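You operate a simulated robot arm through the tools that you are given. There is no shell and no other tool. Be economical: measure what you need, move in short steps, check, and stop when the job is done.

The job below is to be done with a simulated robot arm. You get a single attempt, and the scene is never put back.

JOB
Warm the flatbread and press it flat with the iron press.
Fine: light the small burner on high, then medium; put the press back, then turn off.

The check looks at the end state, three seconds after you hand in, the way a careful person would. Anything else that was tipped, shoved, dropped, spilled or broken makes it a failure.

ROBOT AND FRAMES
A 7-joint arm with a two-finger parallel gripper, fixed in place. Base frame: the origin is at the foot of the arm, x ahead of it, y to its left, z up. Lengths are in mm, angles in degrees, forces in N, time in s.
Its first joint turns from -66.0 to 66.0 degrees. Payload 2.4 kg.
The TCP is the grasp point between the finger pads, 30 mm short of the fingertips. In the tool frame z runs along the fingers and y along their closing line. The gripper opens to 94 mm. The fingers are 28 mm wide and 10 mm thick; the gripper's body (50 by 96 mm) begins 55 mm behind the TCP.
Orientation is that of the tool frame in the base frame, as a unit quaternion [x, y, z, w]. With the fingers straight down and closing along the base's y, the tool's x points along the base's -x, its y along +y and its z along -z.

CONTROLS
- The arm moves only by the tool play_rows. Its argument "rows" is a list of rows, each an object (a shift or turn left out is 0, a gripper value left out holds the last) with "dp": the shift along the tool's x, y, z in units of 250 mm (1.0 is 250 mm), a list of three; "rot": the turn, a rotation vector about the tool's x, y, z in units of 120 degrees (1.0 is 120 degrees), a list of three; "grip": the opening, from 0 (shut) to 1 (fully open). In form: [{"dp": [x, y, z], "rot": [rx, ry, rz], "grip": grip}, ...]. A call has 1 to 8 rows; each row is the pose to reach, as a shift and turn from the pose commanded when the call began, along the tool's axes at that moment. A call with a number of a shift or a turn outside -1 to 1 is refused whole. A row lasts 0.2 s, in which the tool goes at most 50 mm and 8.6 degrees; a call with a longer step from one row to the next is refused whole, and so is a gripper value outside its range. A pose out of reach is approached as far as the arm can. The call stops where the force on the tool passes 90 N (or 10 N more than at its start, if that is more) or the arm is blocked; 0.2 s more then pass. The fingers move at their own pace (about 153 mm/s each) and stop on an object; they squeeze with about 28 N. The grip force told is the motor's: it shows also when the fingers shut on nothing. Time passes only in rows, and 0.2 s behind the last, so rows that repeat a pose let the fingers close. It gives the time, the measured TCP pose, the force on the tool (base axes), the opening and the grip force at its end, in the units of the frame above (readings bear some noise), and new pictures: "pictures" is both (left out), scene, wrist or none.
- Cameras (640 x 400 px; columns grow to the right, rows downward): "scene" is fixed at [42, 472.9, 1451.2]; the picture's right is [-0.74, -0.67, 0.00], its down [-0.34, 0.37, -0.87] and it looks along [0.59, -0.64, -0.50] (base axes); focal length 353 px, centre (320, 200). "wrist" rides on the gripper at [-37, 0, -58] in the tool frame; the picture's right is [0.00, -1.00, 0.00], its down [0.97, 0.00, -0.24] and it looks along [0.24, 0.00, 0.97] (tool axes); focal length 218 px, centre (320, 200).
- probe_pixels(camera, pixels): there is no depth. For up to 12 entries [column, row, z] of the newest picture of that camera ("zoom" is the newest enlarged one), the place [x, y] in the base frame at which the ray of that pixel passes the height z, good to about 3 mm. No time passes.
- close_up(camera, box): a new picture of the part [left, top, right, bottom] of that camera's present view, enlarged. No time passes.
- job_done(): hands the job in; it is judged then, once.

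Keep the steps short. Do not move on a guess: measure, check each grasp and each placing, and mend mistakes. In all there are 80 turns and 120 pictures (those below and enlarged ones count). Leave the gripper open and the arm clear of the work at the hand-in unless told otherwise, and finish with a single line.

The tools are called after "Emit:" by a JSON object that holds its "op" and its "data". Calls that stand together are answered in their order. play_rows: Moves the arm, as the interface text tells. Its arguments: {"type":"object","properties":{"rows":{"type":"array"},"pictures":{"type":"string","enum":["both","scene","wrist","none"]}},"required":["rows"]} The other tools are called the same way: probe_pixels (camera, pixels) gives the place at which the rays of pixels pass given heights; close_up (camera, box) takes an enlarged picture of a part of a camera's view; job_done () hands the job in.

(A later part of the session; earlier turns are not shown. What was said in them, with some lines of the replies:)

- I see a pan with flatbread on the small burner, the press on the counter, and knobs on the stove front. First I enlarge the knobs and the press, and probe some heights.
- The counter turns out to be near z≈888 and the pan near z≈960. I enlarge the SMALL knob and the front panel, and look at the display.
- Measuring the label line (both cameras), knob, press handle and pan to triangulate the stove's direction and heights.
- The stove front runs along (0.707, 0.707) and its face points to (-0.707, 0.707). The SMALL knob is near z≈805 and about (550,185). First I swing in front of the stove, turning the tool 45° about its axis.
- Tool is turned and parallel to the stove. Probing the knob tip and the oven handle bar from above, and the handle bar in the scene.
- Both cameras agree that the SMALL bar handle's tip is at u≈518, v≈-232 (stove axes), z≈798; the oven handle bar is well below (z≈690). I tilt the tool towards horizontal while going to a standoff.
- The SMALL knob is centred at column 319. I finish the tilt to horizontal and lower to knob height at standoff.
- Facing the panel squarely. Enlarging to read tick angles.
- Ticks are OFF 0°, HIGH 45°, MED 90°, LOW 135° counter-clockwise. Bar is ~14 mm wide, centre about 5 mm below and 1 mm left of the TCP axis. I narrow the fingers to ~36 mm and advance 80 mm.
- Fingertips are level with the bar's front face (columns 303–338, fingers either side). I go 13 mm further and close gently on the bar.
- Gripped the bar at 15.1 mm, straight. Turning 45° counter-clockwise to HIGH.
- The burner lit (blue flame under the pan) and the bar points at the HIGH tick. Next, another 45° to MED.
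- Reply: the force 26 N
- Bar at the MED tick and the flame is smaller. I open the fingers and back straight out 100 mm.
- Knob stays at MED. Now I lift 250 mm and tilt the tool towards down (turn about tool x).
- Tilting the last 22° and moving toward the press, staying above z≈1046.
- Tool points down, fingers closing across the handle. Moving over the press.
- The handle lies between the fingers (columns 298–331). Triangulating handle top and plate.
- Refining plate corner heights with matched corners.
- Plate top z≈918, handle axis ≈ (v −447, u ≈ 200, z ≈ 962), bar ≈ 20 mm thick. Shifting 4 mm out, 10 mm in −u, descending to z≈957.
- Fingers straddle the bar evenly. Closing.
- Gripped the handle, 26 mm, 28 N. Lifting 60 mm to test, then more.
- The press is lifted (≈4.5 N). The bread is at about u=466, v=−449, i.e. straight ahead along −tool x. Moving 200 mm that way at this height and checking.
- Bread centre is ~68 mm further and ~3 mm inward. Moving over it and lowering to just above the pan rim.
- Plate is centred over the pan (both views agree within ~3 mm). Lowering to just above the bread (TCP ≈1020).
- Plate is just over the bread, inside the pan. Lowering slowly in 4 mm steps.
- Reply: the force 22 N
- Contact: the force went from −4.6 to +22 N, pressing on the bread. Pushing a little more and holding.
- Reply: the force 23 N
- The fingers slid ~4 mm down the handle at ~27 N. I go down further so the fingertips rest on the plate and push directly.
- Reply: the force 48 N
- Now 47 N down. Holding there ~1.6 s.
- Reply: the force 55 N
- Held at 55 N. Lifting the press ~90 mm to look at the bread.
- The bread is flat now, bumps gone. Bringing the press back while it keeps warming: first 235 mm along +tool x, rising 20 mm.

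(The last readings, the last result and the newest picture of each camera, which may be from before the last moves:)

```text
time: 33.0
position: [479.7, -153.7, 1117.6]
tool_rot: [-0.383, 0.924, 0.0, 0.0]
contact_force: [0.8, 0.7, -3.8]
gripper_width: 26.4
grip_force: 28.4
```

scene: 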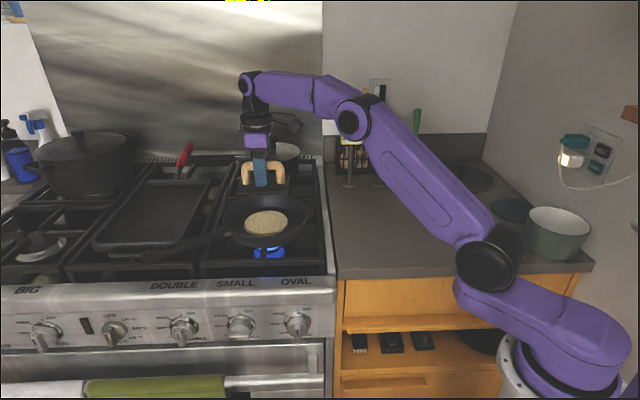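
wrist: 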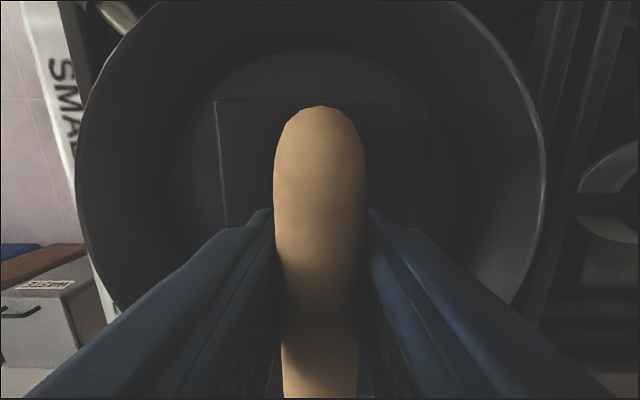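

Finishing the shift (31 mm) and lowering to z≈968.

Emit:
{"op": "play_rows", "data": {"rows": [{"dp": [0.08, 0.004, 0]}, {"dp": [0.125, 0.005, 0.08]}, {"dp": [0.125, 0.005, 0.22]}, {"dp": [0.125, 0.005, 0.36]}, {"dp": [0.125, 0.005, 0.48]}, {"dp": [0.125, 0.005, 0.56]}, {"dp": [0.125, 0.005, 0.6]}, {"dp": [0.125, 0.005, 0.6]}], "pictures": "scene"}}

Emit:
{"op": "close_up", "data": {"camera": "scene", "box": [330, 195, 410, 255]}}

Emit:
{"op": "close_up", "data": {"camera": "scene", "box": [210, 120, 370, 250]}}

```text
time: 34.8
position: [457.0, -174.1, 969.8]
tool_rot: [-0.383, 0.924, 0.0, -0.001]
contact_force: [-1.0, 0.6, -5.1]
gripper_width: 26.3
grip_force: 27.7
```

scene: 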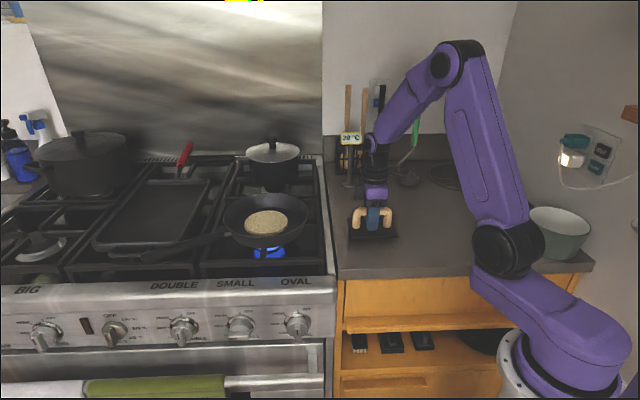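

```text
6.67 times, centred on (370, 225) of scene
```

zoom: 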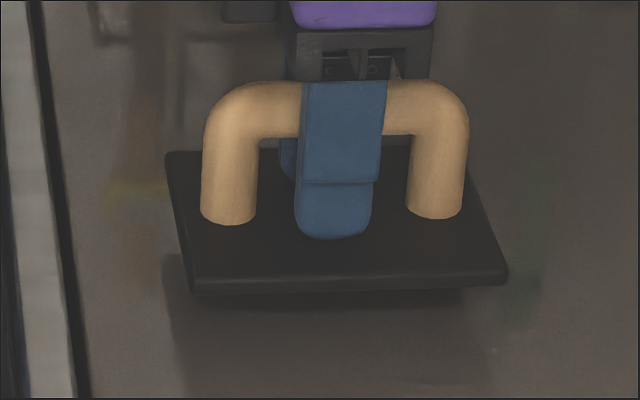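

```text
3.08 times, centred on (290, 185) of scene
```

zoom: 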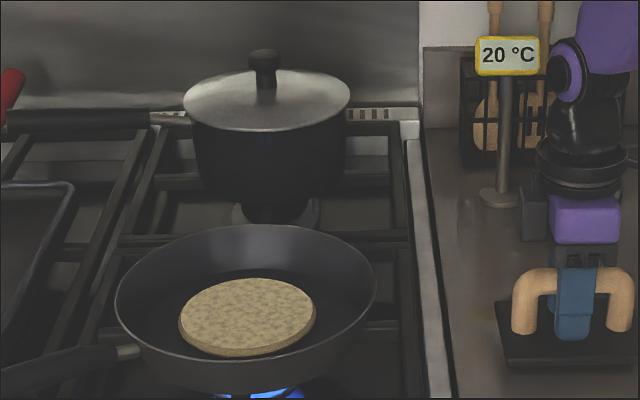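

Press hovers ~20 mm above its place, aligned. Lowering gently until contact.

Emit:
{"op": "play_rows", "data": {"rows": [{"dp": [0, 0, 0.02]}, {"dp": [0, 0, 0.04]}, {"dp": [0, 0, 0.052]}, {"dp": [0, 0, 0.064]}, {"dp": [0, 0, 0.064]}], "pictures": "none"}}

```text
time: 36.0
position: [457.7, -173.6, 954.2]
tool_rot: [-0.383, 0.924, -0.001, 0.001]
contact_force: [0.3, -0.6, -4.8]
gripper_width: 25.7
grip_force: 27.7
```

Emit:
{"op": "play_rows", "data": {"rows": [{"dp": [0, 0, 0.006]}, {"dp": [0, 0, 0.012]}, {"dp": [0, 0, 0.018]}, {"dp": [0, 0, 0.018]}], "pictures": "scene"}}

Emit:
{"op": "close_up", "data": {"camera": "scene", "box": [330, 195, 410, 255]}}

```text
time: 37.0
position: [455.4, -172.1, 949.8]
tool_rot: [-0.382, 0.924, -0.001, 0.0]
contact_force: [0.3, -0.5, -4.3]
gripper_width: 26.2
grip_force: 28.4
```

scene: 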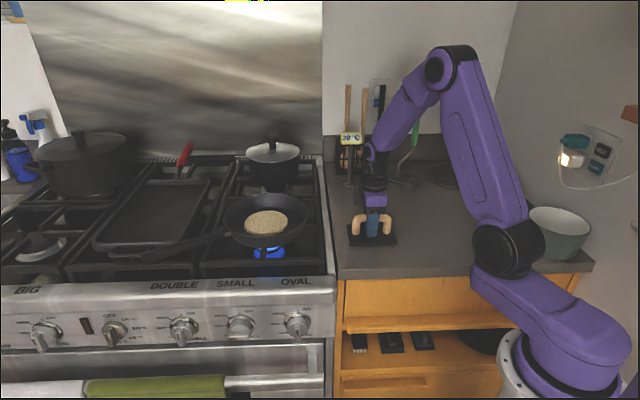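

```text
6.67 times, centred on (370, 225) of scene
```

zoom: 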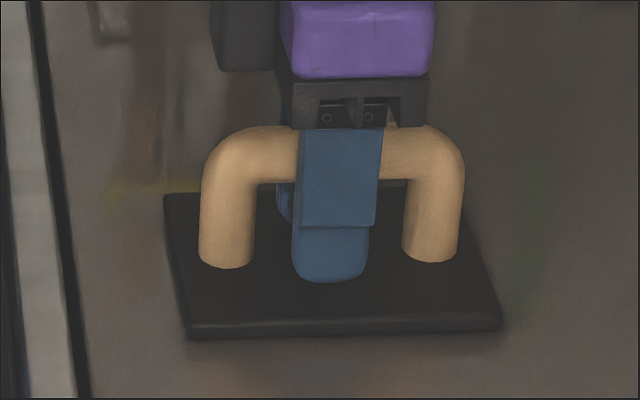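

Nearly identical to the original picture (within 1 px). Lowering 2 mm more to confirm contact.

Emit:
{"op": "play_rows", "data": {"rows": [{"dp": [0, 0, 0.004]}, {"dp": [0, 0, 0.008]}, {"dp": [0, 0, 0.008]}], "pictures": "none"}}

```text
time: 37.8
position: [456.8, -174.5, 949.3]
tool_rot: [-0.383, 0.924, 0.0, 0.0]
contact_force: [-7.0, -0.4, 11.8]
gripper_width: 26.4
grip_force: 27.3
```

Contact confirmed (+12 N). Opening and rising straight up.

Emit:
{"op": "play_rows", "data": {"rows": [{"dp": [0, 0, 0], "grip": 0.5}, {"dp": [0, 0, 0]}, {"dp": [0, 0, -0.06]}, {"dp": [0, 0, -0.2]}, {"dp": [0, 0, -0.38]}, {"dp": [0, 0, -0.56]}, {"dp": [0, 0, -0.66]}], "pictures": "scene"}}

Emit:
{"op": "close_up", "data": {"camera": "scene", "box": [330, 195, 410, 255]}}

Emit:
{"op": "close_up", "data": {"camera": "scene", "box": [210, 150, 320, 250]}}

```text
time: 39.4
position: [457.4, -172.5, 1114.1]
tool_rot: [-0.383, 0.924, 0.001, -0.001]
contact_force: [-0.2, -0.3, -0.7]
gripper_width: 46.6
grip_force: 0.1
```

scene: 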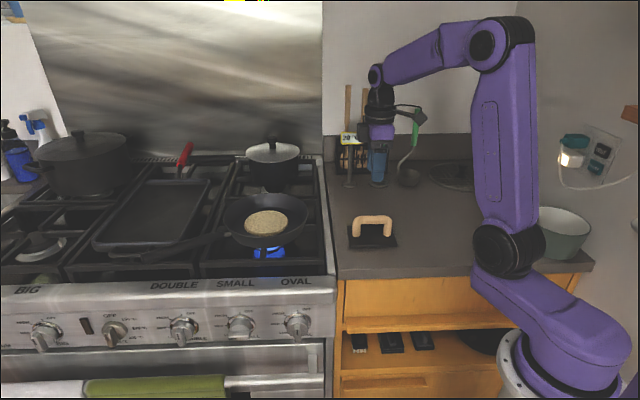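

```text
6.67 times, centred on (370, 225) of scene
```

zoom: 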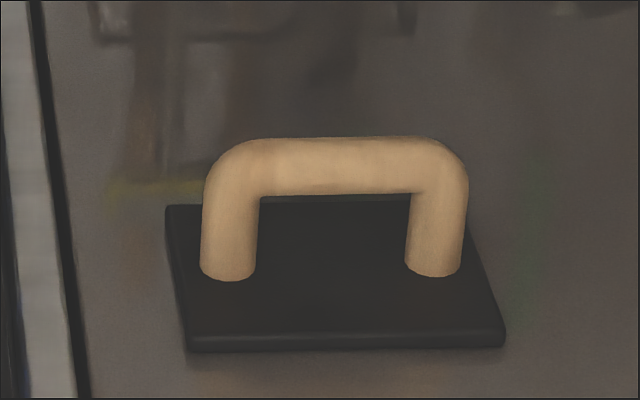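

```text
4.00 times, centred on (265, 200) of scene
```

zoom: 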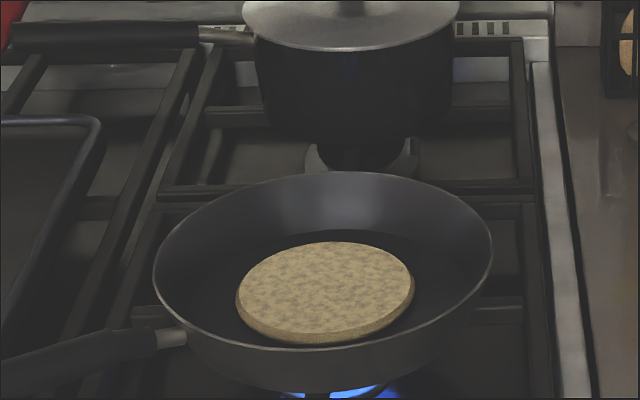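

The press sits back in place (~5 mm off its start, flat). The bread looks flat and lightly toned. Going back toward the knob with the same orientation, in reverse.

Emit:
{"op": "play_rows", "data": {"rows": [{"dp": [-0.067, 0.133, 0]}, {"dp": [-0.133, 0.267, 0]}, {"dp": [-0.2, 0.4, 0]}, {"dp": [-0.267, 0.533, 0]}, {"dp": [-0.333, 0.667, 0]}, {"dp": [-0.4, 0.8, 0]}], "pictures": "none"}}

Emit:
{"op": "play_rows", "data": {"rows": [{"dp": [-0.04, 0.07, 0.03], "rot": [0.0708, 0, 0]}, {"dp": [-0.08, 0.14, 0.06], "rot": [0.1417, 0, 0]}, {"dp": [-0.12, 0.21, 0.1], "rot": [0.2125, 0, 0]}, {"dp": [-0.16, 0.28, 0.13], "rot": [0.2833, 0, 0]}, {"dp": [-0.2, 0.35, 0.17], "rot": [0.3542, 0, 0]}, {"dp": [-0.23, 0.42, 0.2], "rot": [0.425, 0, 0]}, {"dp": [-0.26, 0.48, 0.24], "rot": [0.4958, 0, 0]}, {"dp": [-0.28, 0.54, 0.27], "rot": [0.5667, 0, 0]}], "pictures": "scene"}}

```text
time: 40.8
position: [386.3, 39.2, 1113.1]
tool_rot: [-0.383, 0.924, 0.001, 0.0]
contact_force: [-0.1, -0.3, 0.4]
gripper_width: 46.8
grip_force: 0.0
```

```text
time: 42.6
position: [340.1, 184.2, 1045.9]
tool_rot: [-0.317, 0.765, -0.518, 0.216]
contact_force: [0.4, 0.6, 1.1]
gripper_width: 46.9
grip_force: 0.1
```

scene: 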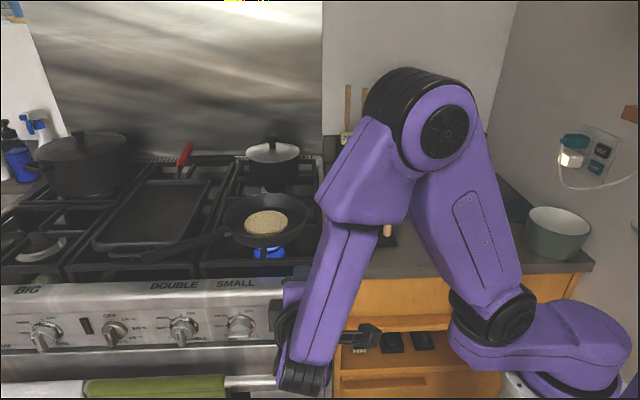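

Lowering to the knob standoff, finishing the tilt.

Emit:
{"op": "play_rows", "data": {"rows": [{"dp": [-0.074, 0.116, 0.047], "rot": [0.0229, 0, 0]}, {"dp": [-0.148, 0.233, 0.094], "rot": [0.0458, 0, 0]}, {"dp": [-0.221, 0.349, 0.141], "rot": [0.0687, 0, 0]}, {"dp": [-0.295, 0.466, 0.188], "rot": [0.0917, 0, 0]}, {"dp": [-0.369, 0.582, 0.235], "rot": [0.1146, 0, 0]}, {"dp": [-0.443, 0.698, 0.282], "rot": [0.1375, 0, 0]}, {"dp": [-0.516, 0.815, 0.329], "rot": [0.1604, 0, 0]}, {"dp": [-0.59, 0.931, 0.376], "rot": [0.1833, 0, 0]}], "pictures": "both"}}

Emit:
{"op": "close_up", "data": {"camera": "scene", "box": [210, 170, 320, 270]}}

```text
time: 44.4
position: [444.5, 288.4, 794.9]
tool_rot: [0.271, -0.653, 0.654, -0.27]
contact_force: [0.3, 0.2, -0.1]
gripper_width: 46.9
grip_force: 0.1
```

scene: 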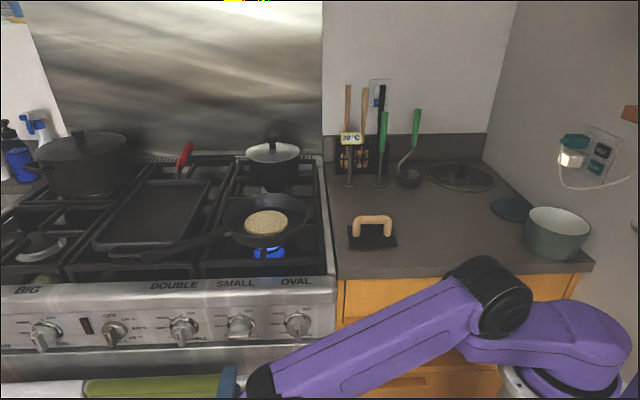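
wrist: 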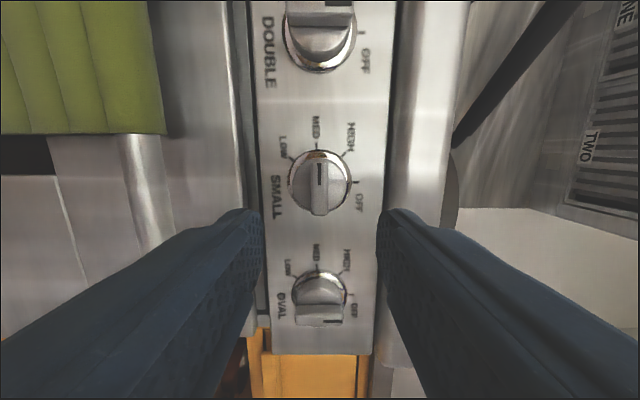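

```text
4.00 times, centred on (265, 220) of scene
```

zoom: 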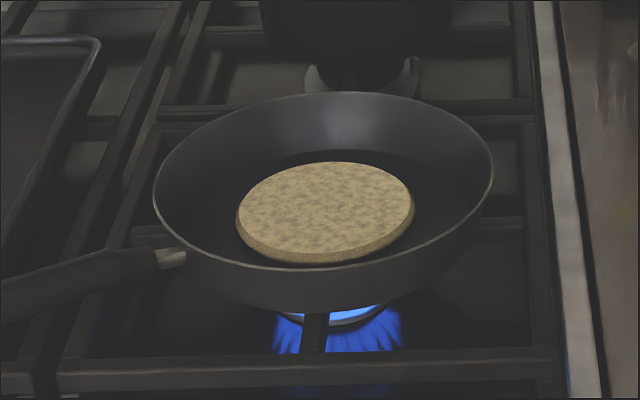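

The knob is still at MED and centred (319). The bread is starting to take a warm tone. Advancing onto the bar and gripping; the bread keeps warming.

Emit:
{"op": "play_rows", "data": {"rows": [{"dp": [0, 0, 0.1], "grip": 0.4}, {"dp": [0, 0, 0.22]}, {"dp": [0, 0, 0.32]}, {"dp": [0, 0, 0.38]}, {"dp": [0, 0, 0.415]}, {"dp": [0, 0, 0.415], "grip": 0.0}, {"dp": [0, 0, 0.415]}, {"dp": [0, 0, 0.415]}], "pictures": "wrist"}}

Emit:
{"op": "play_rows", "data": {"rows": [{}, {}, {}, {}, {}, {}, {}, {}], "pictures": "none"}}

Emit:
{"op": "play_rows", "data": {"rows": [{}, {}, {}, {}, {}, {}, {}, {}], "pictures": "scene"}}

Emit:
{"op": "close_up", "data": {"camera": "scene", "box": [210, 170, 320, 270]}}

```text
time: 46.2
position: [515.5, 214.8, 794.2]
tool_rot: [-0.271, 0.654, -0.652, 0.271]
contact_force: [-0.5, 0.7, -6.1]
gripper_width: 14.7
grip_force: 45.7
```

wrist: 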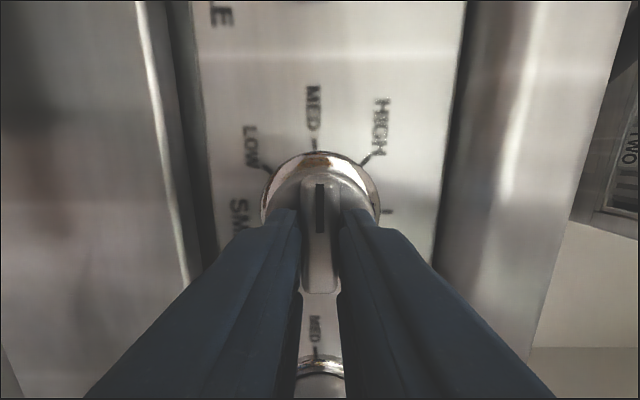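

```text
time: 48.0
position: [517.0, 215.0, 794.3]
tool_rot: [-0.271, 0.654, -0.653, 0.27]
contact_force: [0.6, -2.1, -11.1]
gripper_width: 14.9
grip_force: 44.9
```

```text
time: 49.8
position: [517.5, 215.7, 794.6]
tool_rot: [-0.271, 0.654, -0.653, 0.27]
contact_force: [-1.1, -1.5, -12.4]
gripper_width: 14.8
grip_force: 44.8
```

scene: 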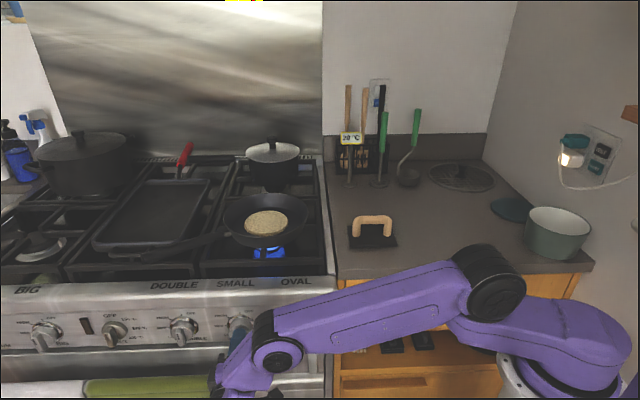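

```text
4.00 times, centred on (265, 220) of scene
```

zoom: 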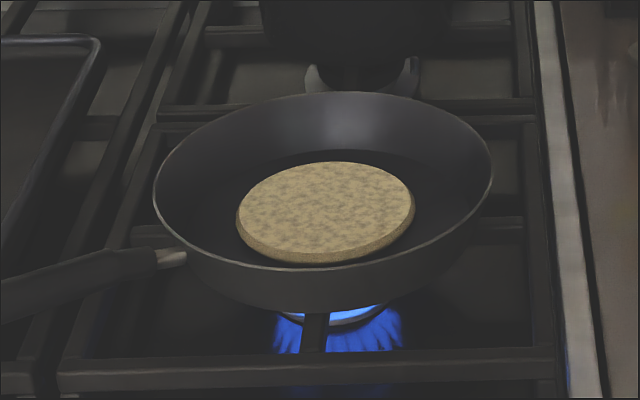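

Knob gripped (14.8 mm). The bread is slowly turning golden. A few more seconds of warming, then a look.

Emit:
{"op": "play_rows", "data": {"rows": [{}, {}, {}, {}, {}, {}, {}, {}], "pictures": "none"}}

Emit:
{"op": "play_rows", "data": {"rows": [{}, {}, {}, {}, {}, {}, {}, {}], "pictures": "none"}}

Emit:
{"op": "play_rows", "data": {"rows": [{}, {}, {}, {}, {}, {}, {}, {}], "pictures": "none"}}

Emit:
{"op": "close_up", "data": {"camera": "scene", "box": [210, 170, 320, 270]}}

```text
time: 51.6
position: [517.7, 214.4, 794.9]
tool_rot: [-0.271, 0.654, -0.653, 0.271]
contact_force: [-1.5, -0.4, -13.4]
gripper_width: 14.9
grip_force: 44.9
```

```text
time: 53.4
position: [516.2, 215.3, 795.5]
tool_rot: [-0.271, 0.654, -0.653, 0.27]
contact_force: [-2.0, -0.9, -13.9]
gripper_width: 14.7
grip_force: 45.3
```

```text
time: 55.2
position: [517.9, 215.3, 795.1]
tool_rot: [-0.271, 0.654, -0.653, 0.27]
contact_force: [-1.5, -2.5, -13.6]
gripper_width: 14.7
grip_force: 44.8
```

```text
4.00 times, centred on (265, 220) of scene
```

zoom: 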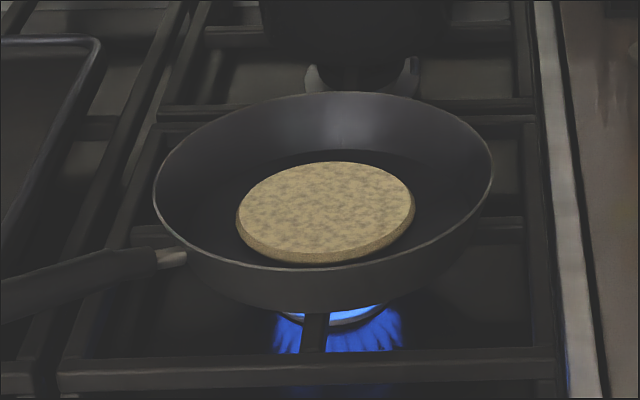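

No dramatic change. Checking the thermometer display and comparing.

Emit:
{"op": "close_up", "data": {"camera": "scene", "box": [330, 80, 390, 195]}}

```text
3.48 times, centred on (360, 138) of scene
```

zoom: 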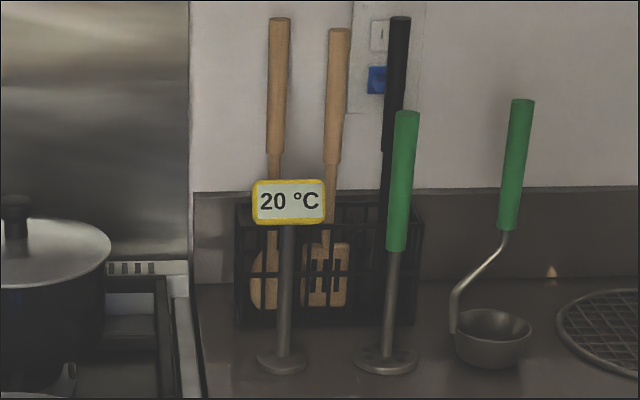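

It's a standing thermometer at room temperature, not tied to the bread. I give a few more seconds of warming, then a look.

Emit:
{"op": "play_rows", "data": {"rows": [{}, {}, {}, {}, {}, {}, {}, {}], "pictures": "none"}}

Emit:
{"op": "play_rows", "data": {"rows": [{}, {}, {}, {}, {}, {}, {}, {}], "pictures": "none"}}

Emit:
{"op": "play_rows", "data": {"rows": [{}, {}, {}, {}, {}, {}, {}, {}], "pictures": "scene"}}

```text
time: 57.0
position: [516.6, 215.5, 794.9]
tool_rot: [-0.271, 0.654, -0.653, 0.27]
contact_force: [-1.9, -1.3, -13.4]
gripper_width: 14.8
grip_force: 45.1
```

```text
time: 58.8
position: [516.5, 215.3, 794.0]
tool_rot: [-0.271, 0.654, -0.653, 0.271]
contact_force: [-2.1, -2.4, -14.0]
gripper_width: 14.6
grip_force: 45.1
```

```text
time: 60.6
position: [517.5, 215.4, 796.0]
tool_rot: [-0.271, 0.654, -0.653, 0.271]
contact_force: [-2.2, -1.7, -13.7]
gripper_width: 14.6
grip_force: 45.2
```

scene: 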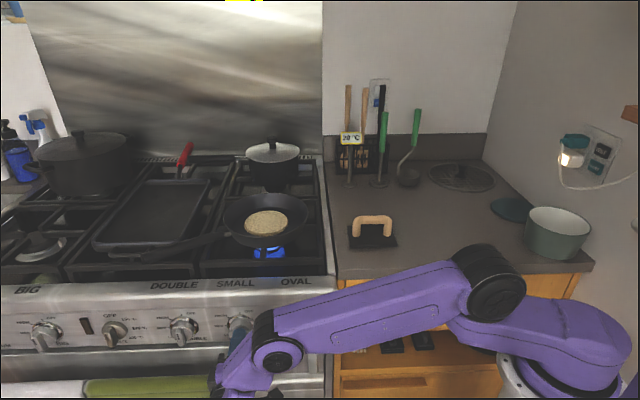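

Over 50 s of flame on a thin bread. Turning the knob back clockwise 90° to OFF.

Emit:
{"op": "play_rows", "data": {"rows": [{"rot": [0, 0, 0.07]}, {"rot": [0, 0, 0.14]}, {"rot": [0, 0, 0.21]}, {"rot": [0, 0, 0.28]}, {"rot": [0, 0, 0.35]}, {"rot": [0, 0, 0.42]}, {"rot": [0, 0, 0.49]}, {"rot": [0, 0, 0.56]}], "pictures": "none"}}

Emit:
{"op": "play_rows", "data": {"rows": [{"rot": [0, 0, 0.07]}, {"rot": [0, 0, 0.14]}, {"rot": [0, 0, 0.19]}, {"rot": [0, 0, 0.19]}], "pictures": "both"}}

```text
time: 62.4
position: [518.2, 216.0, 792.6]
tool_rot: [0.136, 0.696, -0.392, 0.587]
contact_force: [-2.6, 8.9, -24.8]
gripper_width: 14.8
grip_force: 44.8
```

```text
time: 63.4
position: [519.2, 216.1, 792.8]
tool_rot: [0.27, 0.656, -0.266, 0.653]
contact_force: [10.8, 15.2, -21.9]
gripper_width: 15.0
grip_force: 44.9
```

scene: 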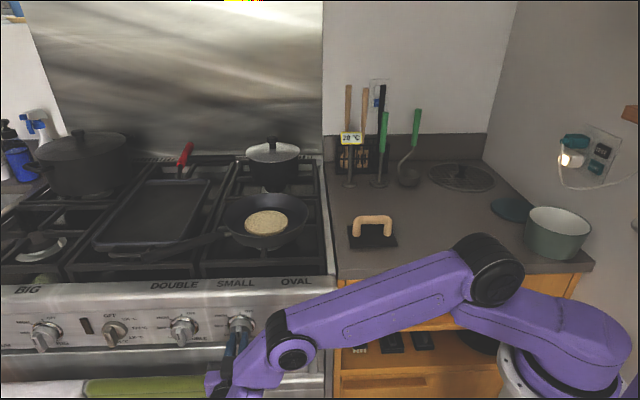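
wrist: 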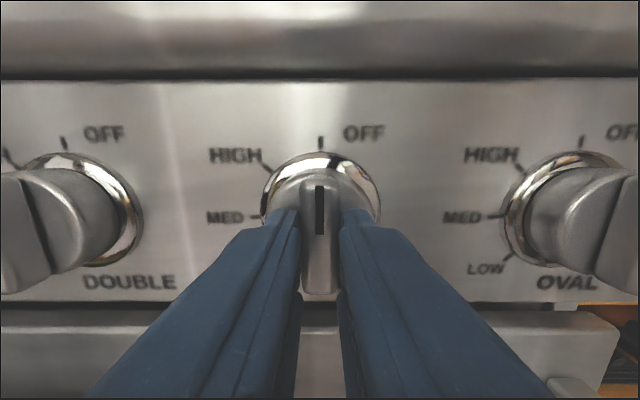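

The flame is out and the bar is at the OFF tick. Releasing and backing straight out.

Emit:
{"op": "play_rows", "data": {"rows": [{"dp": [0, 0, 0], "grip": 0.4}, {"dp": [0, 0, 0]}, {"dp": [0, 0, -0.1]}, {"dp": [0, 0, -0.25]}, {"dp": [0, 0, -0.42], "grip": 0.4}, {"dp": [0, 0, -0.48], "grip": 0.9}, {"dp": [0, 0, -0.48], "grip": 0.9}], "pictures": "both"}}

```text
time: 65.0
position: [432.4, 298.6, 794.0]
tool_rot: [0.271, 0.653, -0.27, 0.653]
contact_force: [0.2, 0.0, 0.0]
gripper_width: 84.5
grip_force: 0.0
```

scene: 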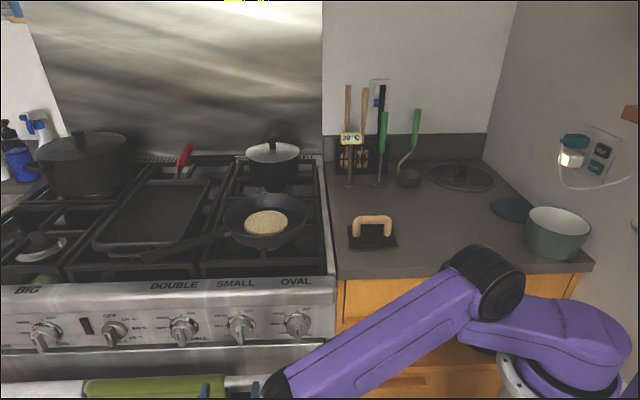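
wrist: 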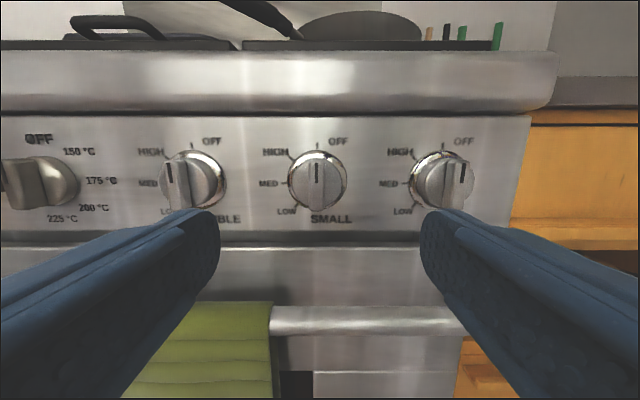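

The knob is at OFF, the flame is out, the press is back, the bread is flat in the pan, and the gripper is open and clear. Handing in.

Emit:
{"op": "job_done", "data": {}}

```text
The job is handed in.
```

The flatbread is pressed flat and had about 55 s over the flame (lit on high, then medium), but I didn't measure its temperature; the press is back about 5 mm from where it started and the small burner is off.
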